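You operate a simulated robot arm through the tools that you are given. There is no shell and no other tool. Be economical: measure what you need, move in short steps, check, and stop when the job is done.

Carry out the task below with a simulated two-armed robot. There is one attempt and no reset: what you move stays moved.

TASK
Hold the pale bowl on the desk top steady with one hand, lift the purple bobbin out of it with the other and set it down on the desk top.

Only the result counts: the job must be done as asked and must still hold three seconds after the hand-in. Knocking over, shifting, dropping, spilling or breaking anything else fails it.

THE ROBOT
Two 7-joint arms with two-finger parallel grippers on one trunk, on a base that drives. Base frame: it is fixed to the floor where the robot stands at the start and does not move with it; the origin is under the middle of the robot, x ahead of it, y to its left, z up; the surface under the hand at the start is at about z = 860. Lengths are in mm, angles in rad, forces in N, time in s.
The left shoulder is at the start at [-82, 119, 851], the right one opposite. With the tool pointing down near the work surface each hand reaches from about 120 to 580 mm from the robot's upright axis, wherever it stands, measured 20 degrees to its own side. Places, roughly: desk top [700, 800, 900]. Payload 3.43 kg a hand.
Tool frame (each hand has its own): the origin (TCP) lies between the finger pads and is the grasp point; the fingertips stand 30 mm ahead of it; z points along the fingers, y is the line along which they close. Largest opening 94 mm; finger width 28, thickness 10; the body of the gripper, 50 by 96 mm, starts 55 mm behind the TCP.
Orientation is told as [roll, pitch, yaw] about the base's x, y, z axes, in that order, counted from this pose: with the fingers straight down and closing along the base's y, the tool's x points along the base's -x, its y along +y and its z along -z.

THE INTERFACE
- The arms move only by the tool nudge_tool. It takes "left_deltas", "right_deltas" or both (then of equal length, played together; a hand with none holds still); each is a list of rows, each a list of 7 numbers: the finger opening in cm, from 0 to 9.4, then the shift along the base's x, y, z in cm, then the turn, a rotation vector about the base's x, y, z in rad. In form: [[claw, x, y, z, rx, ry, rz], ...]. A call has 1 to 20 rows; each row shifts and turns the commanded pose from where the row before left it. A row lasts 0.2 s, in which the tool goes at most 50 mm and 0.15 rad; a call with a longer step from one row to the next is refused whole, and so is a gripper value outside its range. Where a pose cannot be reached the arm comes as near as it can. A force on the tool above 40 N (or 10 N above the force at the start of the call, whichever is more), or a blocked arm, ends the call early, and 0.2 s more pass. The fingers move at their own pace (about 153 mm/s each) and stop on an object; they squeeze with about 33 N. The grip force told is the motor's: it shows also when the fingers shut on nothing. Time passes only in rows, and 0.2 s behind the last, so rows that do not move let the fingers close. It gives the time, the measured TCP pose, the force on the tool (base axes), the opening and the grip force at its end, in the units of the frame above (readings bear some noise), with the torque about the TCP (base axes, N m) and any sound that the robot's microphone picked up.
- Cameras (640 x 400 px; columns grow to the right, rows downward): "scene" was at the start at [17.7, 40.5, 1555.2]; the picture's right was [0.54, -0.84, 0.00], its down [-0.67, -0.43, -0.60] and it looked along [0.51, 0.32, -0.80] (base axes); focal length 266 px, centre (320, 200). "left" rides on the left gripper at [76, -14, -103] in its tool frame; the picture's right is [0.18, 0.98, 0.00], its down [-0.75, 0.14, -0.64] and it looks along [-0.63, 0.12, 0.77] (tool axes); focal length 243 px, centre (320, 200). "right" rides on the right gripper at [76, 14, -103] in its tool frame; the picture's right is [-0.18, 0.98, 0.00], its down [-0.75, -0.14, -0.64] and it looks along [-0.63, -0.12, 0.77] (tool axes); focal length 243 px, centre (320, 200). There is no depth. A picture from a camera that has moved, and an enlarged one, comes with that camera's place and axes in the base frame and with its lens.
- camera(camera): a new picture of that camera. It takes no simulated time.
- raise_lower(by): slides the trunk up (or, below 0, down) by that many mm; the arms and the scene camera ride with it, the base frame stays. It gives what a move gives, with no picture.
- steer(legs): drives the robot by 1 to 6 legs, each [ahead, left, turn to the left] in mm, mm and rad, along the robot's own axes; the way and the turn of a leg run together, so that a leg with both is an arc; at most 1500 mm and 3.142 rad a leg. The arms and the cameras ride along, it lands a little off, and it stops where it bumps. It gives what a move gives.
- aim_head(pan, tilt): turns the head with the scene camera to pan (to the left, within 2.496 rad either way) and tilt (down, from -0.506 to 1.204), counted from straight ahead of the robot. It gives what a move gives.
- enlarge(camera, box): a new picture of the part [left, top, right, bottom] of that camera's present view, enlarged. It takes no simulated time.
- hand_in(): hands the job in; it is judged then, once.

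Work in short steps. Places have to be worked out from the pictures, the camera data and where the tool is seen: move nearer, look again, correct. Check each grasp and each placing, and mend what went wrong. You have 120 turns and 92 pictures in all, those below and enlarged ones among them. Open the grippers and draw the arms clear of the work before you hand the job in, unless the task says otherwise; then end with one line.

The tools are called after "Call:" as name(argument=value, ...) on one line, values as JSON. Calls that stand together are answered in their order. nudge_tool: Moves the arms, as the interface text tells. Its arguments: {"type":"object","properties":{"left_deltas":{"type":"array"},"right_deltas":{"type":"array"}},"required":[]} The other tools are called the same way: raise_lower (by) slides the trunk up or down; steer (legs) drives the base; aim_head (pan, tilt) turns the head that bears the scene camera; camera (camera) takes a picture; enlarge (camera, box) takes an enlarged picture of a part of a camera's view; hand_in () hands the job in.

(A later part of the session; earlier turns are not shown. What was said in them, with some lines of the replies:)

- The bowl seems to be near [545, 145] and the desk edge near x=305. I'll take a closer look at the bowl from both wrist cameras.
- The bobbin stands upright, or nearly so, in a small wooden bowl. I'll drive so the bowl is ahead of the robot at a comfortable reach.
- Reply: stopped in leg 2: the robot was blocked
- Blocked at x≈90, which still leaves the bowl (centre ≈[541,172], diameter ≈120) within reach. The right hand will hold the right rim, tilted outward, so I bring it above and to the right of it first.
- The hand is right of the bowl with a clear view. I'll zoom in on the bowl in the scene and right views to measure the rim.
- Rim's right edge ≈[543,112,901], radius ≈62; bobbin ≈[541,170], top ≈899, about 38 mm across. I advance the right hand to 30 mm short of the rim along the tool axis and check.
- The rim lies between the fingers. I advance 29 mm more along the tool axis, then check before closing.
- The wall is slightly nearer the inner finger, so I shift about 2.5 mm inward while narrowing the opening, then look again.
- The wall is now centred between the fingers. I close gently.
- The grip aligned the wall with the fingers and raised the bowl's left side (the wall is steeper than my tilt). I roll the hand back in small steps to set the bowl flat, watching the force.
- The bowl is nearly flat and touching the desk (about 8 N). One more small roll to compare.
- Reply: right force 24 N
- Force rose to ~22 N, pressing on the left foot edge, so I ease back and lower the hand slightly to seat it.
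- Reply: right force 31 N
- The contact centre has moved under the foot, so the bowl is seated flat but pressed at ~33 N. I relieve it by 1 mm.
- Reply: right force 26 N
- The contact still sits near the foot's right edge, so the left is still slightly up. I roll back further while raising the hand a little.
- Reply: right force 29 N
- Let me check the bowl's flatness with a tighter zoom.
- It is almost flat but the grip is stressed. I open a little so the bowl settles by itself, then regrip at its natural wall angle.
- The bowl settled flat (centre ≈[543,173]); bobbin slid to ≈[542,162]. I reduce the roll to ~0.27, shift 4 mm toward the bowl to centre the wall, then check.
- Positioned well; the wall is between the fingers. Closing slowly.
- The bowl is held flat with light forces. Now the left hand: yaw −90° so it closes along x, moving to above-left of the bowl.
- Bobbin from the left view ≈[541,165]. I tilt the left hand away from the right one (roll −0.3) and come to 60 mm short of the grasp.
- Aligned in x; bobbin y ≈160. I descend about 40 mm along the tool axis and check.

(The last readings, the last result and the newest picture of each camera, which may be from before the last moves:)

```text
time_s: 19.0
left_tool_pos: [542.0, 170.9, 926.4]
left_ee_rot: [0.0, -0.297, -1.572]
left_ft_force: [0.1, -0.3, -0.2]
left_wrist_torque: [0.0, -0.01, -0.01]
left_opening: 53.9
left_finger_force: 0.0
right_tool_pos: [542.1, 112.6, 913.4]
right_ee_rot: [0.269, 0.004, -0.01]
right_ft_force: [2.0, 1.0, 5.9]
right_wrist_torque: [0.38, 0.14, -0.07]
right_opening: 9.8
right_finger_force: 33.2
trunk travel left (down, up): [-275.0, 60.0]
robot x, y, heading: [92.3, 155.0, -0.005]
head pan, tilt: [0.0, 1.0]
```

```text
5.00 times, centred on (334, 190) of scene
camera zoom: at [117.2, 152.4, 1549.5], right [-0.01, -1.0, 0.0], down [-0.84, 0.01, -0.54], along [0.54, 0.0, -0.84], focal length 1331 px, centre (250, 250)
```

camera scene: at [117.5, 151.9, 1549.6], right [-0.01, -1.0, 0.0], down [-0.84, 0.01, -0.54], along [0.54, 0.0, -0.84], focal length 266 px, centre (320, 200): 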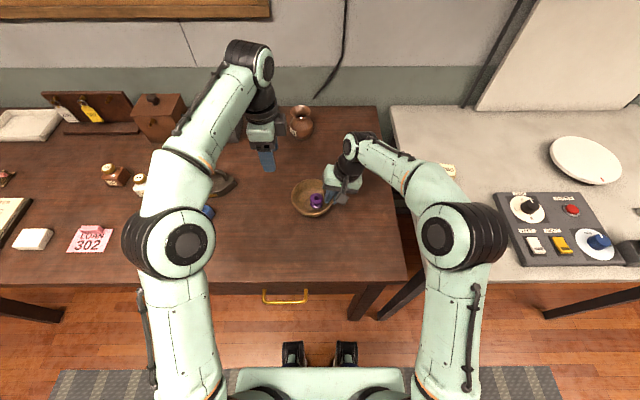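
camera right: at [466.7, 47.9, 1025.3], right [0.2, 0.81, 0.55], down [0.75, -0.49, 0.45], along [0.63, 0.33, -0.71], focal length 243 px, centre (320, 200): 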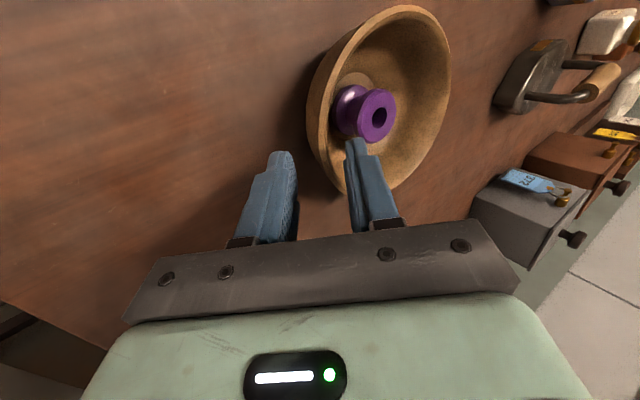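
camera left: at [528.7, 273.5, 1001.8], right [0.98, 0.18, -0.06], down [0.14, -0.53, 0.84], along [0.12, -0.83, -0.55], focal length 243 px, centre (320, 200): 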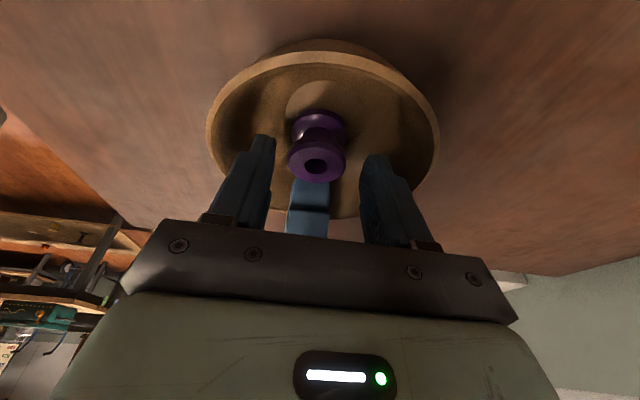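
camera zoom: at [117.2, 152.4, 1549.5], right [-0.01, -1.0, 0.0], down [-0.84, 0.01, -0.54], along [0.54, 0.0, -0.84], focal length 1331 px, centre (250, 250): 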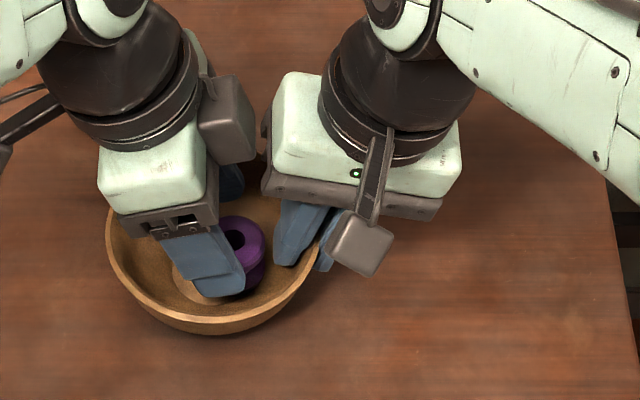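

The bobbin is centred between the fingers. I narrow to 48 mm and go down 16 mm.

Call:
nudge_tool(left_deltas=[[4.8, 0, -0.1, -0.8, 0, 0, 0], [4.8, 0, -0.1, -0.8, 0, 0, 0]])

Call:
camera(camera="left")

Call:
enlarge(camera="right", box=[200, 0, 520, 200])

```text
time_s: 19.6
left_tool_pos: [543.2, 170.7, 910.4]
left_ee_rot: [-0.002, -0.299, -1.572]
left_ft_force: [0.5, 0.1, -0.2]
left_wrist_torque: [0.01, 0.02, -0.01]
left_opening: 48.0
left_finger_force: 0.0
right_tool_pos: [542.3, 113.2, 912.3]
right_ee_rot: [0.271, 0.003, -0.012]
right_ft_force: [1.8, 1.8, 6.5]
right_wrist_torque: [0.39, 0.13, -0.11]
right_opening: 10.0
right_finger_force: 33.2
trunk travel left (down, up): [-275.0, 60.0]
robot x, y, heading: [90.0, 150.5, -0.003]
head pan, tilt: [0.0, 1.0]
```

```text
50 pictures are left
camera left: at [528.8, 272.5, 986.4], right [0.98, 0.18, -0.06], down [0.14, -0.53, 0.84], along [0.12, -0.83, -0.55], focal length 243 px, centre (320, 200)
```

left: 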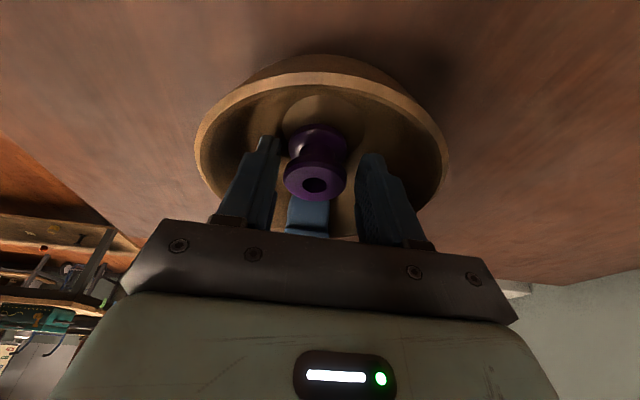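

```text
2.00 times, centred on (360, 100) of right
camera zoom: at [465.7, 100.2, 1014.8], right [0.2, 0.95, 0.26], down [0.75, -0.31, 0.58], along [0.63, 0.08, -0.77], focal length 485 px, centre (240, 400)
```

zoom: 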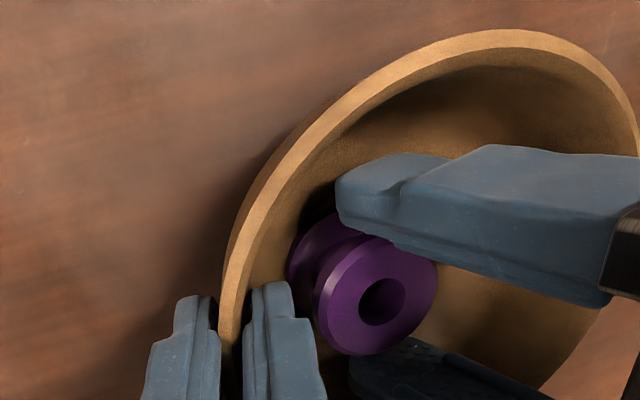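

Fingers straddle the bobbin. A final 3 mm toward −y and 2 mm down, then close.

Call:
nudge_tool(left_deltas=[[4.8, 0, -0.3, -0.2, 0, 0, 0], [4.2, 0, 0, 0, 0, 0, 0], [3.6, 0, 0, 0, 0, 0, 0], [3.0, 0, 0, 0, 0, 0, 0], [2.0, 0, 0, 0, 0, 0, 0], [2.0, 0, 0, 0, 0, 0, 0]])

Call:
camera(camera="left")

Call:
enlarge(camera="right", box=[200, 0, 520, 200])

```text
time_s: 21.0
left_tool_pos: [541.8, 168.6, 909.1]
left_ee_rot: [0.0, -0.297, -1.569]
left_ft_force: [1.3, 16.7, 14.0]
left_wrist_torque: [-1.36, -0.09, -0.23]
left_opening: 34.5
left_finger_force: 32.8
right_tool_pos: [541.9, 110.3, 911.6]
right_ee_rot: [0.267, 0.004, -0.012]
right_ft_force: [1.7, -11.1, 0.6]
right_wrist_torque: [1.35, 0.21, 0.01]
right_opening: 10.1
right_finger_force: 32.9
trunk travel left (down, up): [-275.0, 60.0]
robot x, y, heading: [91.7, 149.8, -0.008]
head pan, tilt: [0.0, 1.0]
```

```text
48 pictures are left
camera left: at [528.6, 271.0, 985.0], right [0.98, 0.18, -0.05], down [0.14, -0.53, 0.84], along [0.12, -0.83, -0.55], focal length 243 px, centre (320, 200)
```

left: 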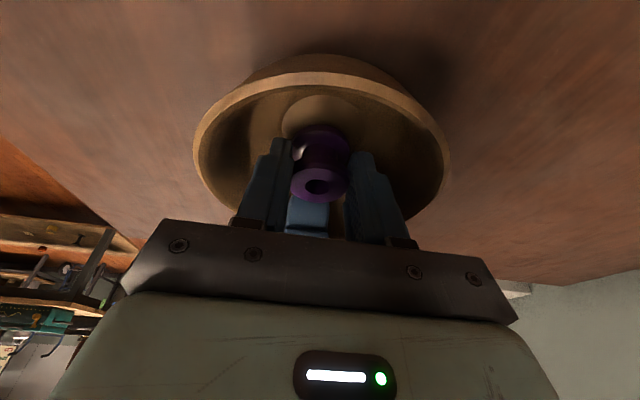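

```text
2.00 times, centred on (360, 100) of right
camera zoom: at [465.5, 99.8, 1014.6], right [0.2, 0.95, 0.26], down [0.75, -0.31, 0.58], along [0.63, 0.08, -0.77], focal length 485 px, centre (240, 400)
```

zoom: 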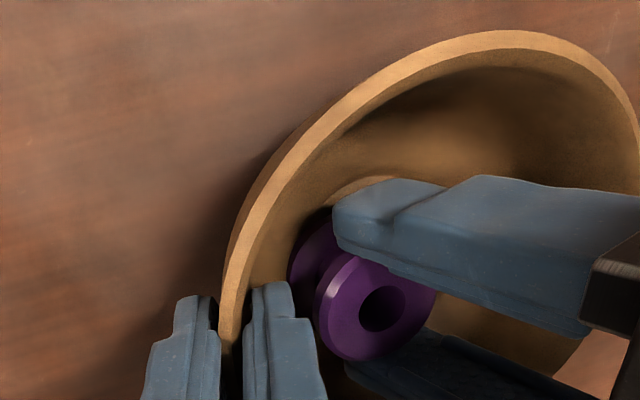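

The bobbin is gripped (34.5 mm), but the fingertips press on the bowl's curved wall. I ease up and slightly to +y, then check the forces.

Call:
nudge_tool(left_deltas=[[2.0, 0, 0.15, 0.2, 0, 0, 0], [2.0, 0, 0.1, 0.3, 0, 0, 0]])

Call:
enlarge(camera="right", box=[200, 0, 520, 200])

```text
time_s: 21.6
left_tool_pos: [541.1, 168.9, 912.0]
left_ee_rot: [-0.008, -0.297, -1.572]
left_ft_force: [-1.3, 4.4, -2.9]
left_wrist_torque: [0.25, 0.01, -0.03]
left_opening: 34.8
left_finger_force: 33.2
right_tool_pos: [541.5, 112.8, 912.6]
right_ee_rot: [0.269, 0.002, -0.01]
right_ft_force: [-0.4, -6.0, 5.6]
right_wrist_torque: [0.1, 0.09, 0.05]
right_opening: 10.0
right_finger_force: 32.6
trunk travel left (down, up): [-275.0, 60.0]
robot x, y, heading: [91.3, 153.5, -0.002]
head pan, tilt: [0.0, 1.0]
```

```text
2.00 times, centred on (360, 100) of right
camera zoom: at [465.4, 100.5, 1015.1], right [0.19, 0.95, 0.26], down [0.75, -0.31, 0.58], along [0.63, 0.08, -0.77], focal length 485 px, centre (240, 400)
```

zoom: 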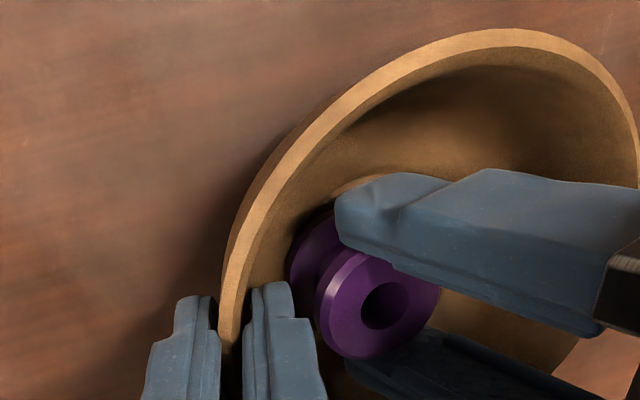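

Forces dropped and the bobbin is moving with the hand. I lift slowly, drifting slightly to +y.

Call:
nudge_tool(left_deltas=[[2.0, 0, 0.2, 0.5, 0, 0, 0], [2.0, 0, 0.2, 0.7, 0, 0, 0], [2.0, 0, 0.2, 0.8, 0, 0, 0], [2.0, 0, 0.2, 1.0, 0, 0, 0]])

Call:
enlarge(camera="right", box=[200, 0, 520, 200])

Call:
enlarge(camera="scene", box=[270, 150, 398, 230])

```text
time_s: 22.6
left_tool_pos: [540.9, 179.2, 944.7]
left_ee_rot: [-0.001, -0.299, -1.571]
left_ft_force: [0.7, 0.9, -0.3]
left_wrist_torque: [-0.02, -0.01, 0.02]
left_opening: 34.6
left_finger_force: 33.3
right_tool_pos: [541.4, 113.7, 912.5]
right_ee_rot: [0.269, 0.001, -0.012]
right_ft_force: [-1.4, 2.4, 3.2]
right_wrist_torque: [0.48, 0.14, -0.03]
right_opening: 10.0
right_finger_force: 32.6
trunk travel left (down, up): [-275.0, 60.0]
robot x, y, heading: [95.6, 154.3, -0.004]
head pan, tilt: [0.0, 1.0]
```

```text
2.00 times, centred on (360, 100) of right
camera zoom: at [465.4, 100.6, 1014.9], right [0.2, 0.95, 0.26], down [0.75, -0.31, 0.58], along [0.63, 0.08, -0.77], focal length 485 px, centre (240, 400)
```

zoom: 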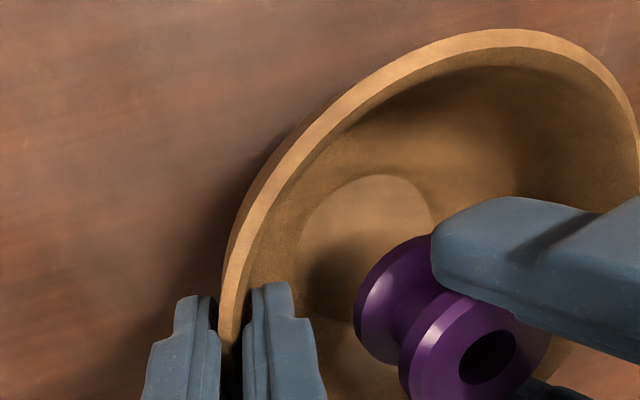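

```text
5.00 times, centred on (334, 190) of scene
camera zoom: at [117.0, 152.6, 1549.6], right [-0.01, -1.0, 0.0], down [-0.84, 0.01, -0.54], along [0.54, 0.0, -0.84], focal length 1331 px, centre (250, 250)
```

zoom: 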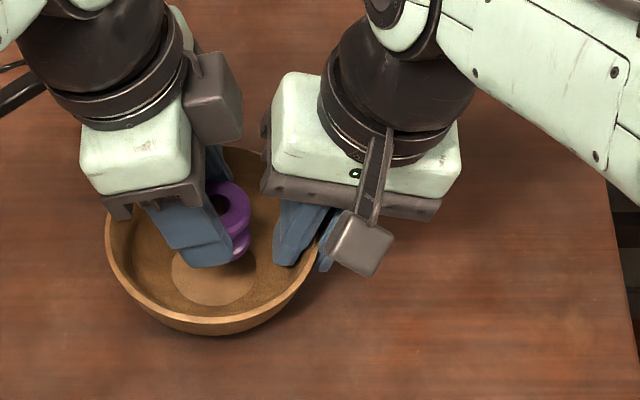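

Bobbin is out of its seat and the bowl is still. I raise it well clear of the rim and carry it left over free desk, then look at the hand.

Call:
nudge_tool(left_deltas=[[2.0, 0, 0.2, 2.0, 0, 0, 0], [2.0, 0, 0.2, 3.0, 0, 0, 0], [2.0, 0, 0.2, 3.0, 0, 0, 0], [2.0, -0.6, 3.0, 0, 0, 0, 0], [2.0, -0.6, 3.0, 0, 0, 0, 0], [2.0, -0.6, 3.0, 0, 0, 0, 0], [2.0, -0.6, 3.0, 0, 0, 0, 0], [2.0, -0.6, 3.0, 0, 0, 0, 0]])

Call:
camera(camera="scene")

Call:
camera(camera="left")

Call:
enlarge(camera="scene", box=[230, 140, 358, 220])

```text
time_s: 24.4
left_tool_pos: [511.7, 334.9, 1021.8]
left_ee_rot: [-0.004, -0.299, -1.571]
left_ft_force: [0.2, -0.2, 0.1]
left_wrist_torque: [-0.01, 0.01, 0.01]
left_opening: 34.7
left_finger_force: 33.1
right_tool_pos: [542.3, 112.9, 911.3]
right_ee_rot: [0.269, 0.003, -0.012]
right_ft_force: [-0.2, -1.5, 4.4]
right_wrist_torque: [0.32, 0.14, 0.07]
right_opening: 9.7
right_finger_force: 33.4
trunk travel left (down, up): [-275.0, 60.0]
robot x, y, heading: [94.0, 151.7, -0.004]
head pan, tilt: [0.0, 1.0]
```

```text
43 pictures are left
camera scene: at [116.8, 152.6, 1549.5], right [-0.01, -1.0, 0.0], down [-0.84, 0.01, -0.54], along [0.54, 0.0, -0.84], focal length 266 px, centre (320, 200)
```

scene: 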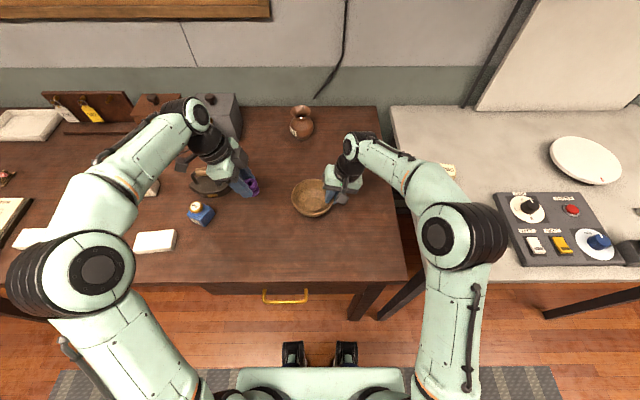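

```text
42 pictures are left
camera left: at [497.2, 437.5, 1098.1], right [0.98, 0.18, -0.06], down [0.14, -0.53, 0.84], along [0.12, -0.83, -0.55], focal length 243 px, centre (320, 200)
```

left: 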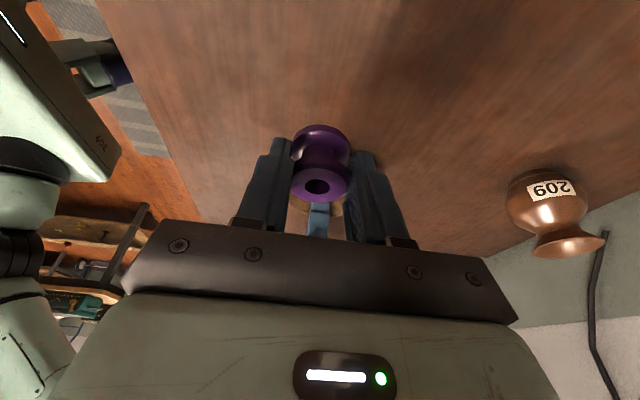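

```text
5.00 times, centred on (294, 180) of scene
camera zoom: at [116.8, 152.6, 1549.5], right [-0.01, -1.0, 0.0], down [-0.84, 0.01, -0.54], along [0.54, 0.0, -0.84], focal length 1331 px, centre (450, 300)
```

zoom: 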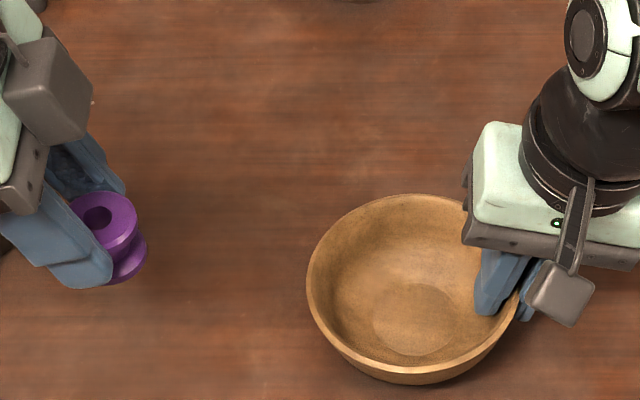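

Bobbin is firmly held. I zoom in to judge whether it hangs upright before lowering.

Call:
enlarge(camera="scene", box=[230, 165, 270, 205])

Call:
enlarge(camera="left", box=[250, 110, 390, 220])

Call:
camera(camera="right")

```text
10.00 times, centred on (250, 185) of scene
camera zoom: at [116.8, 152.6, 1549.5], right [-0.01, -1.0, 0.0], down [-0.84, 0.01, -0.54], along [0.54, 0.0, -0.84], focal length 2661 px, centre (1020, 350)
```

zoom: 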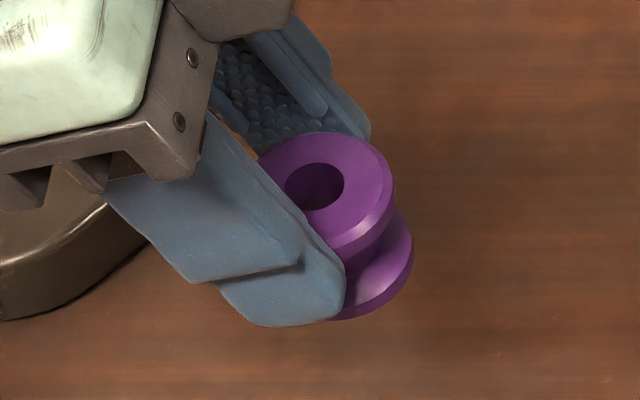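

```text
3.64 times, centred on (320, 165) of left
camera zoom: at [497.2, 437.5, 1098.1], right [0.98, 0.18, -0.06], down [0.14, -0.53, 0.84], along [0.12, -0.83, -0.55], focal length 882 px, centre (320, 327)
```

zoom: 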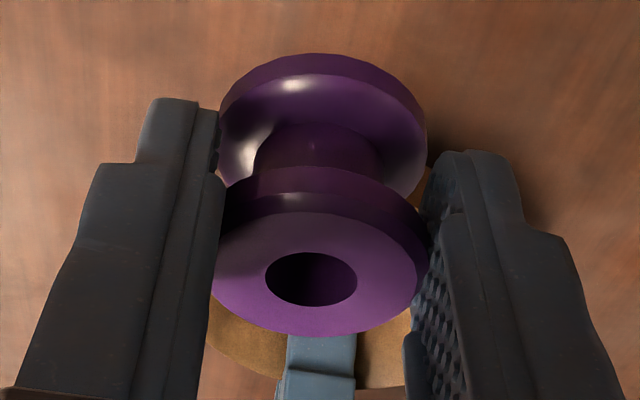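

```text
38 pictures are left
camera right: at [465.6, 100.0, 1014.8], right [0.2, 0.95, 0.26], down [0.75, -0.32, 0.58], along [0.63, 0.08, -0.77], focal length 243 px, centre (320, 200)
```

right: 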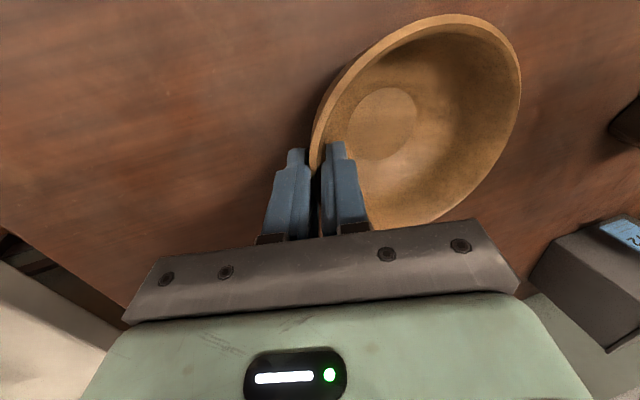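

It hangs upright to within a few degrees. I move slightly back to y≈310 and lower to about 10 mm above the desk.

Call:
nudge_tool(left_deltas=[[2.0, -0.5, -1.2, -2.5, 0, 0, 0], [2.0, -0.5, -1.2, -2.5, 0, 0, 0], [2.0, 0, 0, -2.5, 0, 0, 0], [2.0, 0, 0, -2.0, 0, 0, 0], [2.0, 0, 0, -1.0, 0, 0, 0]])

Call:
enlarge(camera="scene", box=[230, 150, 310, 230])

Call:
enlarge(camera="left", box=[220, 60, 420, 220])

```text
time_s: 25.6
left_tool_pos: [503.1, 311.3, 917.1]
left_ee_rot: [-0.001, -0.298, -1.571]
left_ft_force: [0.1, 0.0, -0.6]
left_wrist_torque: [-0.03, 0.01, -0.01]
left_opening: 34.7
left_finger_force: 32.8
right_tool_pos: [542.5, 111.6, 912.9]
right_ee_rot: [0.268, 0.003, -0.011]
right_ft_force: [0.0, -2.6, 4.5]
right_wrist_torque: [0.31, 0.06, 0.01]
right_opening: 10.0
right_finger_force: 33.1
trunk travel left (down, up): [-275.0, 60.0]
robot x, y, heading: [91.9, 150.7, -0.001]
head pan, tilt: [0.0, 1.0]
```

```text
5.00 times, centred on (270, 190) of scene
camera zoom: at [117.1, 152.1, 1549.6], right [-0.01, -1.0, 0.0], down [-0.84, 0.01, -0.54], along [0.54, 0.0, -0.84], focal length 1331 px, centre (570, 250)
```

zoom: 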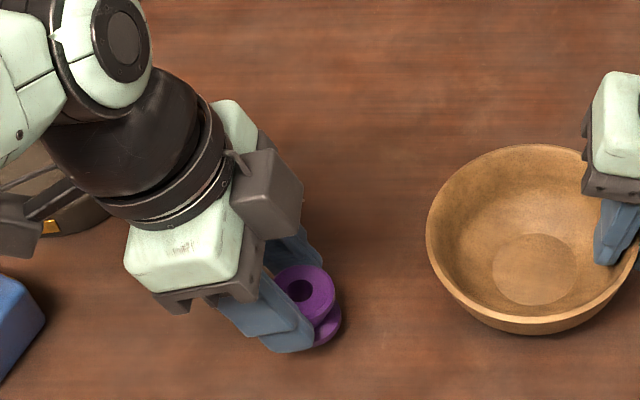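

```text
2.50 times, centred on (320, 140) of left
camera zoom: at [488.8, 413.1, 993.7], right [0.98, 0.18, -0.06], down [0.14, -0.53, 0.83], along [0.12, -0.83, -0.55], focal length 606 px, centre (320, 350)
```

zoom: 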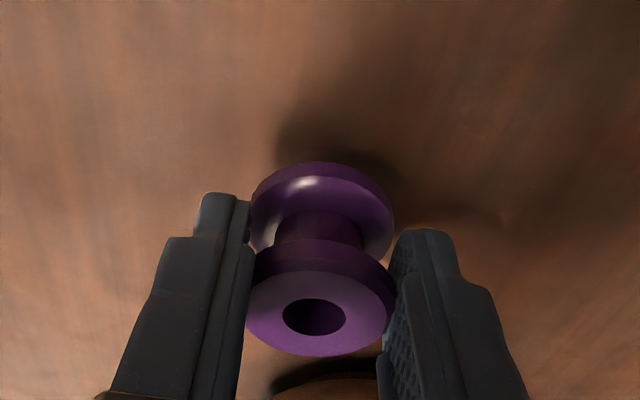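

Clear surroundings and close to the desk. I lower in 3 mm steps watching for contact.

Call:
nudge_tool(left_deltas=[[2.0, 0, 0, -0.3, 0, 0, 0], [2.0, 0, 0, -0.3, 0, 0, 0], [2.0, 0, 0, -0.3, 0, 0, 0]])

```text
time_s: 26.4
left_tool_pos: [501.4, 310.4, 908.4]
left_ee_rot: [-0.004, -0.299, -1.569]
left_ft_force: [-0.1, -0.4, -0.9]
left_wrist_torque: [-0.01, 0.03, 0.02]
left_opening: 35.1
left_finger_force: 32.6
right_tool_pos: [541.9, 111.8, 911.4]
right_ee_rot: [0.269, 0.003, -0.011]
right_ft_force: [0.3, -1.4, 5.1]
right_wrist_torque: [0.33, 0.02, -0.07]
right_opening: 10.1
right_finger_force: 32.7
trunk travel left (down, up): [-275.0, 60.0]
robot x, y, heading: [94.2, 155.4, -0.007]
head pan, tilt: [0.0, 1.0]
```

No contact yet; continuing in 2 mm steps.

Call:
nudge_tool(left_deltas=[[2.0, 0, 0, -0.2, 0, 0, 0], [2.0, 0, 0, -0.2, 0, 0, 0]])

Call:
nudge_tool(left_deltas=[[2.0, 0, 0, -0.15, 0, 0, 0]])

```text
time_s: 27.0
left_tool_pos: [501.7, 310.2, 905.0]
left_ee_rot: [-0.001, -0.297, -1.571]
left_ft_force: [-0.2, -0.4, -1.3]
left_wrist_torque: [0.01, -0.01, 0.01]
left_opening: 34.9
left_finger_force: 32.5
right_tool_pos: [540.7, 111.9, 911.9]
right_ee_rot: [0.268, 0.004, -0.011]
right_ft_force: [0.1, -1.7, 4.8]
right_wrist_torque: [0.31, 0.03, -0.06]
right_opening: 9.8
right_finger_force: 32.6
trunk travel left (down, up): [-275.0, 60.0]
robot x, y, heading: [94.1, 154.1, -0.01]
head pan, tilt: [0.0, 1.0]
```

```text
time_s: 27.4
left_tool_pos: [500.4, 308.9, 903.1]
left_ee_rot: [-0.002, -0.298, -1.569]
left_ft_force: [0.4, 0.2, 0.8]
left_wrist_torque: [0.01, 0.0, -0.01]
left_opening: 35.0
left_finger_force: 33.4
right_tool_pos: [542.6, 111.6, 912.1]
right_ee_rot: [0.269, 0.003, -0.011]
right_ft_force: [1.4, -1.0, 4.4]
right_wrist_torque: [0.35, -0.01, -0.04]
right_opening: 9.8
right_finger_force: 33.0
trunk travel left (down, up): [-275.0, 60.0]
robot x, y, heading: [90.1, 152.3, -0.006]
head pan, tilt: [0.0, 1.0]
```

Still free; more small steps, one per call.

Call:
nudge_tool(left_deltas=[[2.0, 0, 0, -0.15, 0, 0, 0]])

Call:
enlarge(camera="left", box=[220, 60, 420, 220])

```text
time_s: 27.8
left_tool_pos: [501.1, 309.3, 901.8]
left_ee_rot: [-0.002, -0.298, -1.569]
left_ft_force: [-0.9, 0.1, -0.1]
left_wrist_torque: [0.0, 0.01, -0.01]
left_opening: 34.7
left_finger_force: 32.8
right_tool_pos: [541.5, 111.9, 912.4]
right_ee_rot: [0.27, 0.004, -0.011]
right_ft_force: [0.9, -1.4, 4.3]
right_wrist_torque: [0.32, 0.02, -0.05]
right_opening: 10.1
right_finger_force: 32.6
trunk travel left (down, up): [-275.0, 60.0]
robot x, y, heading: [93.9, 150.8, -0.008]
head pan, tilt: [0.0, 1.0]
```

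```text
2.50 times, centred on (320, 140) of left
camera zoom: at [487.3, 411.9, 978.2], right [0.98, 0.18, -0.06], down [0.14, -0.53, 0.84], along [0.12, -0.83, -0.55], focal length 606 px, centre (320, 350)
```

zoom: 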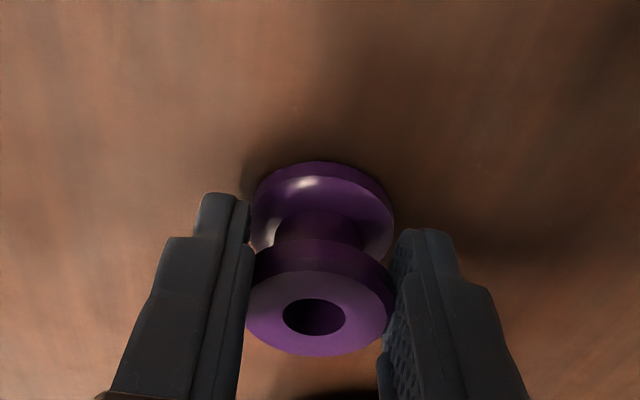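

Close to contact judging by the shadow; continue with small steps.

Call:
nudge_tool(left_deltas=[[2.0, 0, 0, -0.15, 0, 0, 0]])

Call:
nudge_tool(left_deltas=[[2.0, 0, 0, -0.1, 0, 0, 0]])

```text
time_s: 28.2
left_tool_pos: [501.2, 310.5, 902.9]
left_ee_rot: [0.0, -0.3, -1.572]
left_ft_force: [-4.7, 1.3, 13.3]
left_wrist_torque: [-0.26, 0.13, -0.1]
left_opening: 34.8
left_finger_force: 33.0
right_tool_pos: [541.1, 111.7, 912.0]
right_ee_rot: [0.27, 0.004, -0.01]
right_ft_force: [0.9, 0.6, 0.6]
right_wrist_torque: [0.21, -0.06, -0.12]
right_opening: 9.8
right_finger_force: 32.9
trunk travel left (down, up): [-275.0, 60.0]
robot x, y, heading: [92.2, 155.0, -0.004]
head pan, tilt: [0.0, 1.0]
```

```text
time_s: 28.6
left_tool_pos: [500.8, 309.7, 901.5]
left_ee_rot: [0.006, -0.3, -1.572]
left_ft_force: [-2.7, 2.9, 27.7]
left_wrist_torque: [-0.43, 0.17, -0.05]
left_opening: 34.7
left_finger_force: 33.0
right_tool_pos: [540.7, 112.3, 912.5]
right_ee_rot: [0.268, 0.004, -0.01]
right_ft_force: [-0.1, 0.5, 0.4]
right_wrist_torque: [0.07, -0.05, -0.06]
right_opening: 10.1
right_finger_force: 32.9
trunk travel left (down, up): [-275.0, 60.0]
robot x, y, heading: [92.7, 151.1, -0.002]
head pan, tilt: [0.0, 1.0]
```

Contact made (28 N). I ease the pressure by 1.5 mm and open gently.

Call:
nudge_tool(left_deltas=[[2.0, 0, 0, 0.15, 0, 0, 0], [3.5, 0, 0, 0, 0, 0, 0], [3.8, 0, 0, 0, 0, 0, 0], [4.4, 0, 0, 0, 0, 0, 0], [5.2, 0, 0, 0, 0, 0, 0]])

Call:
enlarge(camera="left", box=[220, 60, 420, 220])

Call:
enlarge(camera="scene", box=[230, 150, 358, 230])

```text
time_s: 29.8
left_tool_pos: [500.4, 310.1, 900.3]
left_ee_rot: [-0.002, -0.297, -1.572]
left_ft_force: [0.3, -0.6, 0.1]
left_wrist_torque: [-0.01, -0.01, -0.04]
left_opening: 51.8
left_finger_force: 0.0
right_tool_pos: [539.6, 112.0, 911.2]
right_ee_rot: [0.27, 0.002, -0.01]
right_ft_force: [-2.2, -1.0, 4.2]
right_wrist_torque: [0.33, 0.23, 0.16]
right_opening: 9.9
right_finger_force: 33.2
trunk travel left (down, up): [-275.0, 60.0]
robot x, y, heading: [90.4, 150.2, -0.006]
head pan, tilt: [0.0, 1.0]
```

```text
2.50 times, centred on (320, 140) of left
camera zoom: at [487.4, 412.2, 976.8], right [0.98, 0.18, -0.06], down [0.14, -0.53, 0.84], along [0.12, -0.83, -0.55], focal length 606 px, centre (320, 350)
```

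zoom: 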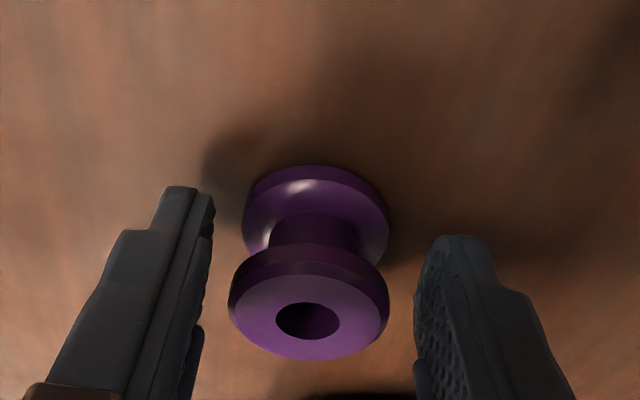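

```text
5.00 times, centred on (294, 190) of scene
camera zoom: at [116.7, 152.3, 1549.5], right [-0.01, -1.0, 0.0], down [-0.84, 0.01, -0.54], along [0.54, 0.0, -0.84], focal length 1331 px, centre (450, 250)
```

zoom: 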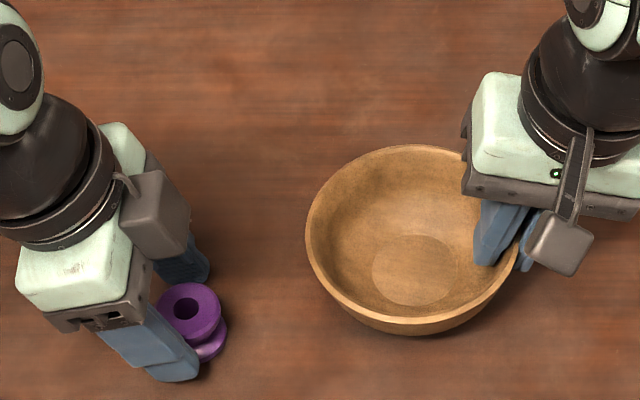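

The bobbin stands on the desk and is released. I draw the left hand back along its axis, then open the right hand gently.

Call:
nudge_tool(left_deltas=[[5.6, 0, 0.5, 1.5, 0, 0, 0], [6, 0, 0.9, 2.9, 0, 0, 0], [6, 0, 1.0, 3.5, 0, 0, 0], [6, 0, 1.0, 3.5, 0, 0, 0], [6, 0, 1.0, 3.5, 0, 0, 0]])

Call:
nudge_tool(right_deltas=[[1.1, 0, 0, 0, 0, 0, 0], [1.3, 0, 0, 0, 0, 0, 0], [1.6, 0, 0, 0, 0, 0, 0], [1.6, 0, 0, 0, 0, 0, 0]])

Call:
enlarge(camera="scene", box=[230, 150, 358, 230])

Call:
enlarge(camera="right", box=[220, 50, 460, 200])

```text
time_s: 31.0
left_tool_pos: [499.7, 354.6, 1050.3]
left_ee_rot: [-0.001, -0.298, -1.571]
left_ft_force: [-0.2, -0.1, 1.3]
left_wrist_torque: [0.0, -0.02, 0.01]
left_opening: 60.0
left_finger_force: 0.0
right_tool_pos: [541.5, 112.2, 912.5]
right_ee_rot: [0.27, 0.003, -0.011]
right_ft_force: [-3.1, 0.1, 3.5]
right_wrist_torque: [0.32, 0.17, 0.16]
right_opening: 10.0
right_finger_force: 32.9
trunk travel left (down, up): [-275.0, 60.0]
robot x, y, heading: [87.2, 151.5, -0.004]
head pan, tilt: [0.0, 1.0]
```

```text
time_s: 32.0
left_tool_pos: [500.7, 354.6, 1048.4]
left_ee_rot: [-0.001, -0.3, -1.571]
left_ft_force: [0.1, -1.6, 0.2]
left_wrist_torque: [0.01, -0.02, 0.03]
left_opening: 59.8
left_finger_force: 0.1
right_tool_pos: [542.2, 111.8, 912.1]
right_ee_rot: [0.269, 0.003, -0.011]
right_ft_force: [-0.3, 0.9, -0.7]
right_wrist_torque: [0.0, 0.0, 0.02]
right_opening: 16.1
right_finger_force: 0.1
trunk travel left (down, up): [-275.0, 60.0]
robot x, y, heading: [91.7, 156.4, -0.007]
head pan, tilt: [0.0, 1.0]
```

```text
5.00 times, centred on (294, 190) of scene
camera zoom: at [117.3, 152.4, 1549.5], right [-0.01, -1.0, 0.0], down [-0.84, 0.01, -0.54], along [0.54, 0.0, -0.84], focal length 1331 px, centre (450, 250)
```

zoom: 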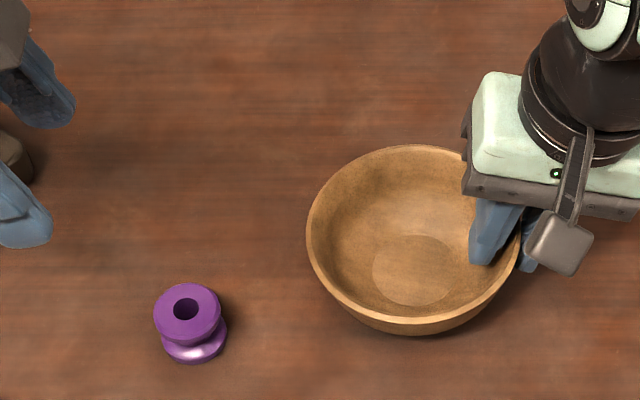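

```text
2.67 times, centred on (340, 125) of right
camera zoom: at [465.8, 100.1, 1014.7], right [0.2, 0.95, 0.26], down [0.75, -0.31, 0.58], along [0.63, 0.08, -0.77], focal length 647 px, centre (267, 400)
```

zoom: 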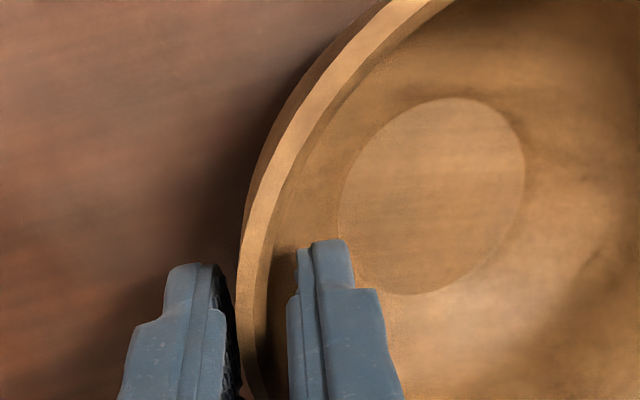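

The bobbin stands upright and the bowl is flat. I widen the right fingers slightly and withdraw along the tool axis.

Call:
nudge_tool(right_deltas=[[2.4, 0, 0, 0, 0, 0, 0], [2.6, 0, -0.15, 0.6, 0, 0, 0], [2.8, 0, -0.4, 1.4, 0, 0, 0], [2.8, 0, -0.8, 2.8, 0, 0, 0], [2.8, 0, -1.0, 3.5, 0, 0, 0], [2.8, 0, -2.0, 4, 0, 0, 0]])

Call:
camera(camera="scene")

Call:
enlarge(camera="scene", box=[230, 150, 358, 230])

```text
time_s: 33.4
left_tool_pos: [500.9, 353.8, 1049.0]
left_ee_rot: [-0.002, -0.297, -1.571]
left_ft_force: [0.5, -0.1, 0.7]
left_wrist_torque: [0.02, 0.0, 0.0]
left_opening: 60.2
left_finger_force: 0.2
right_tool_pos: [539.9, 68.0, 1037.0]
right_ee_rot: [0.269, 0.005, -0.011]
right_ft_force: [0.3, 0.3, 0.4]
right_wrist_torque: [0.04, 0.01, 0.02]
right_opening: 28.2
right_finger_force: 0.1
trunk travel left (down, up): [-275.0, 60.0]
robot x, y, heading: [94.0, 154.1, -0.008]
head pan, tilt: [0.0, 1.0]
```

```text
30 pictures are left
camera scene: at [117.0, 151.9, 1549.5], right [-0.01, -1.0, 0.0], down [-0.84, 0.01, -0.54], along [0.54, 0.0, -0.84], focal length 266 px, centre (320, 200)
```

scene: 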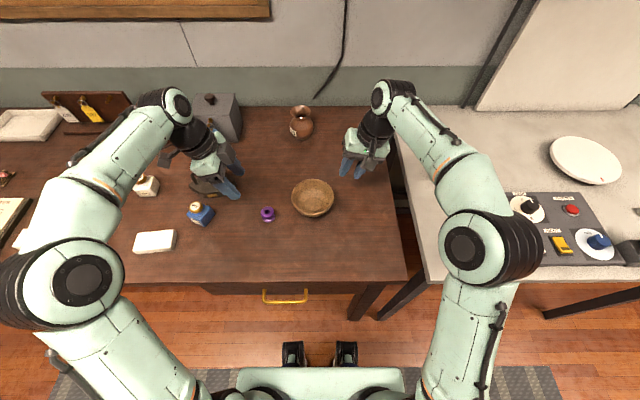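

```text
5.00 times, centred on (294, 190) of scene
camera zoom: at [117.0, 151.9, 1549.5], right [-0.01, -1.0, 0.0], down [-0.84, 0.01, -0.54], along [0.54, 0.0, -0.84], focal length 1331 px, centre (450, 250)
```

zoom: 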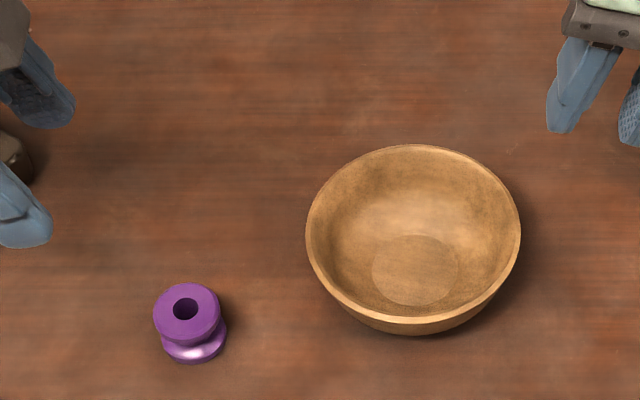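

Bowl upright and empty, bobbin standing on the desk, both hands open and clear. Handing in.

Call:
hand_in()

```text
The job is handed in.
```

The purple bobbin is out of the bowl and standing upright on the desk top. The right hand held the bowl by its rim during the lift. My first grip on it briefly tilted the bowl and moved it a few millimetres, so I set it flat and regripped before lifting. Both hands are open and clear.
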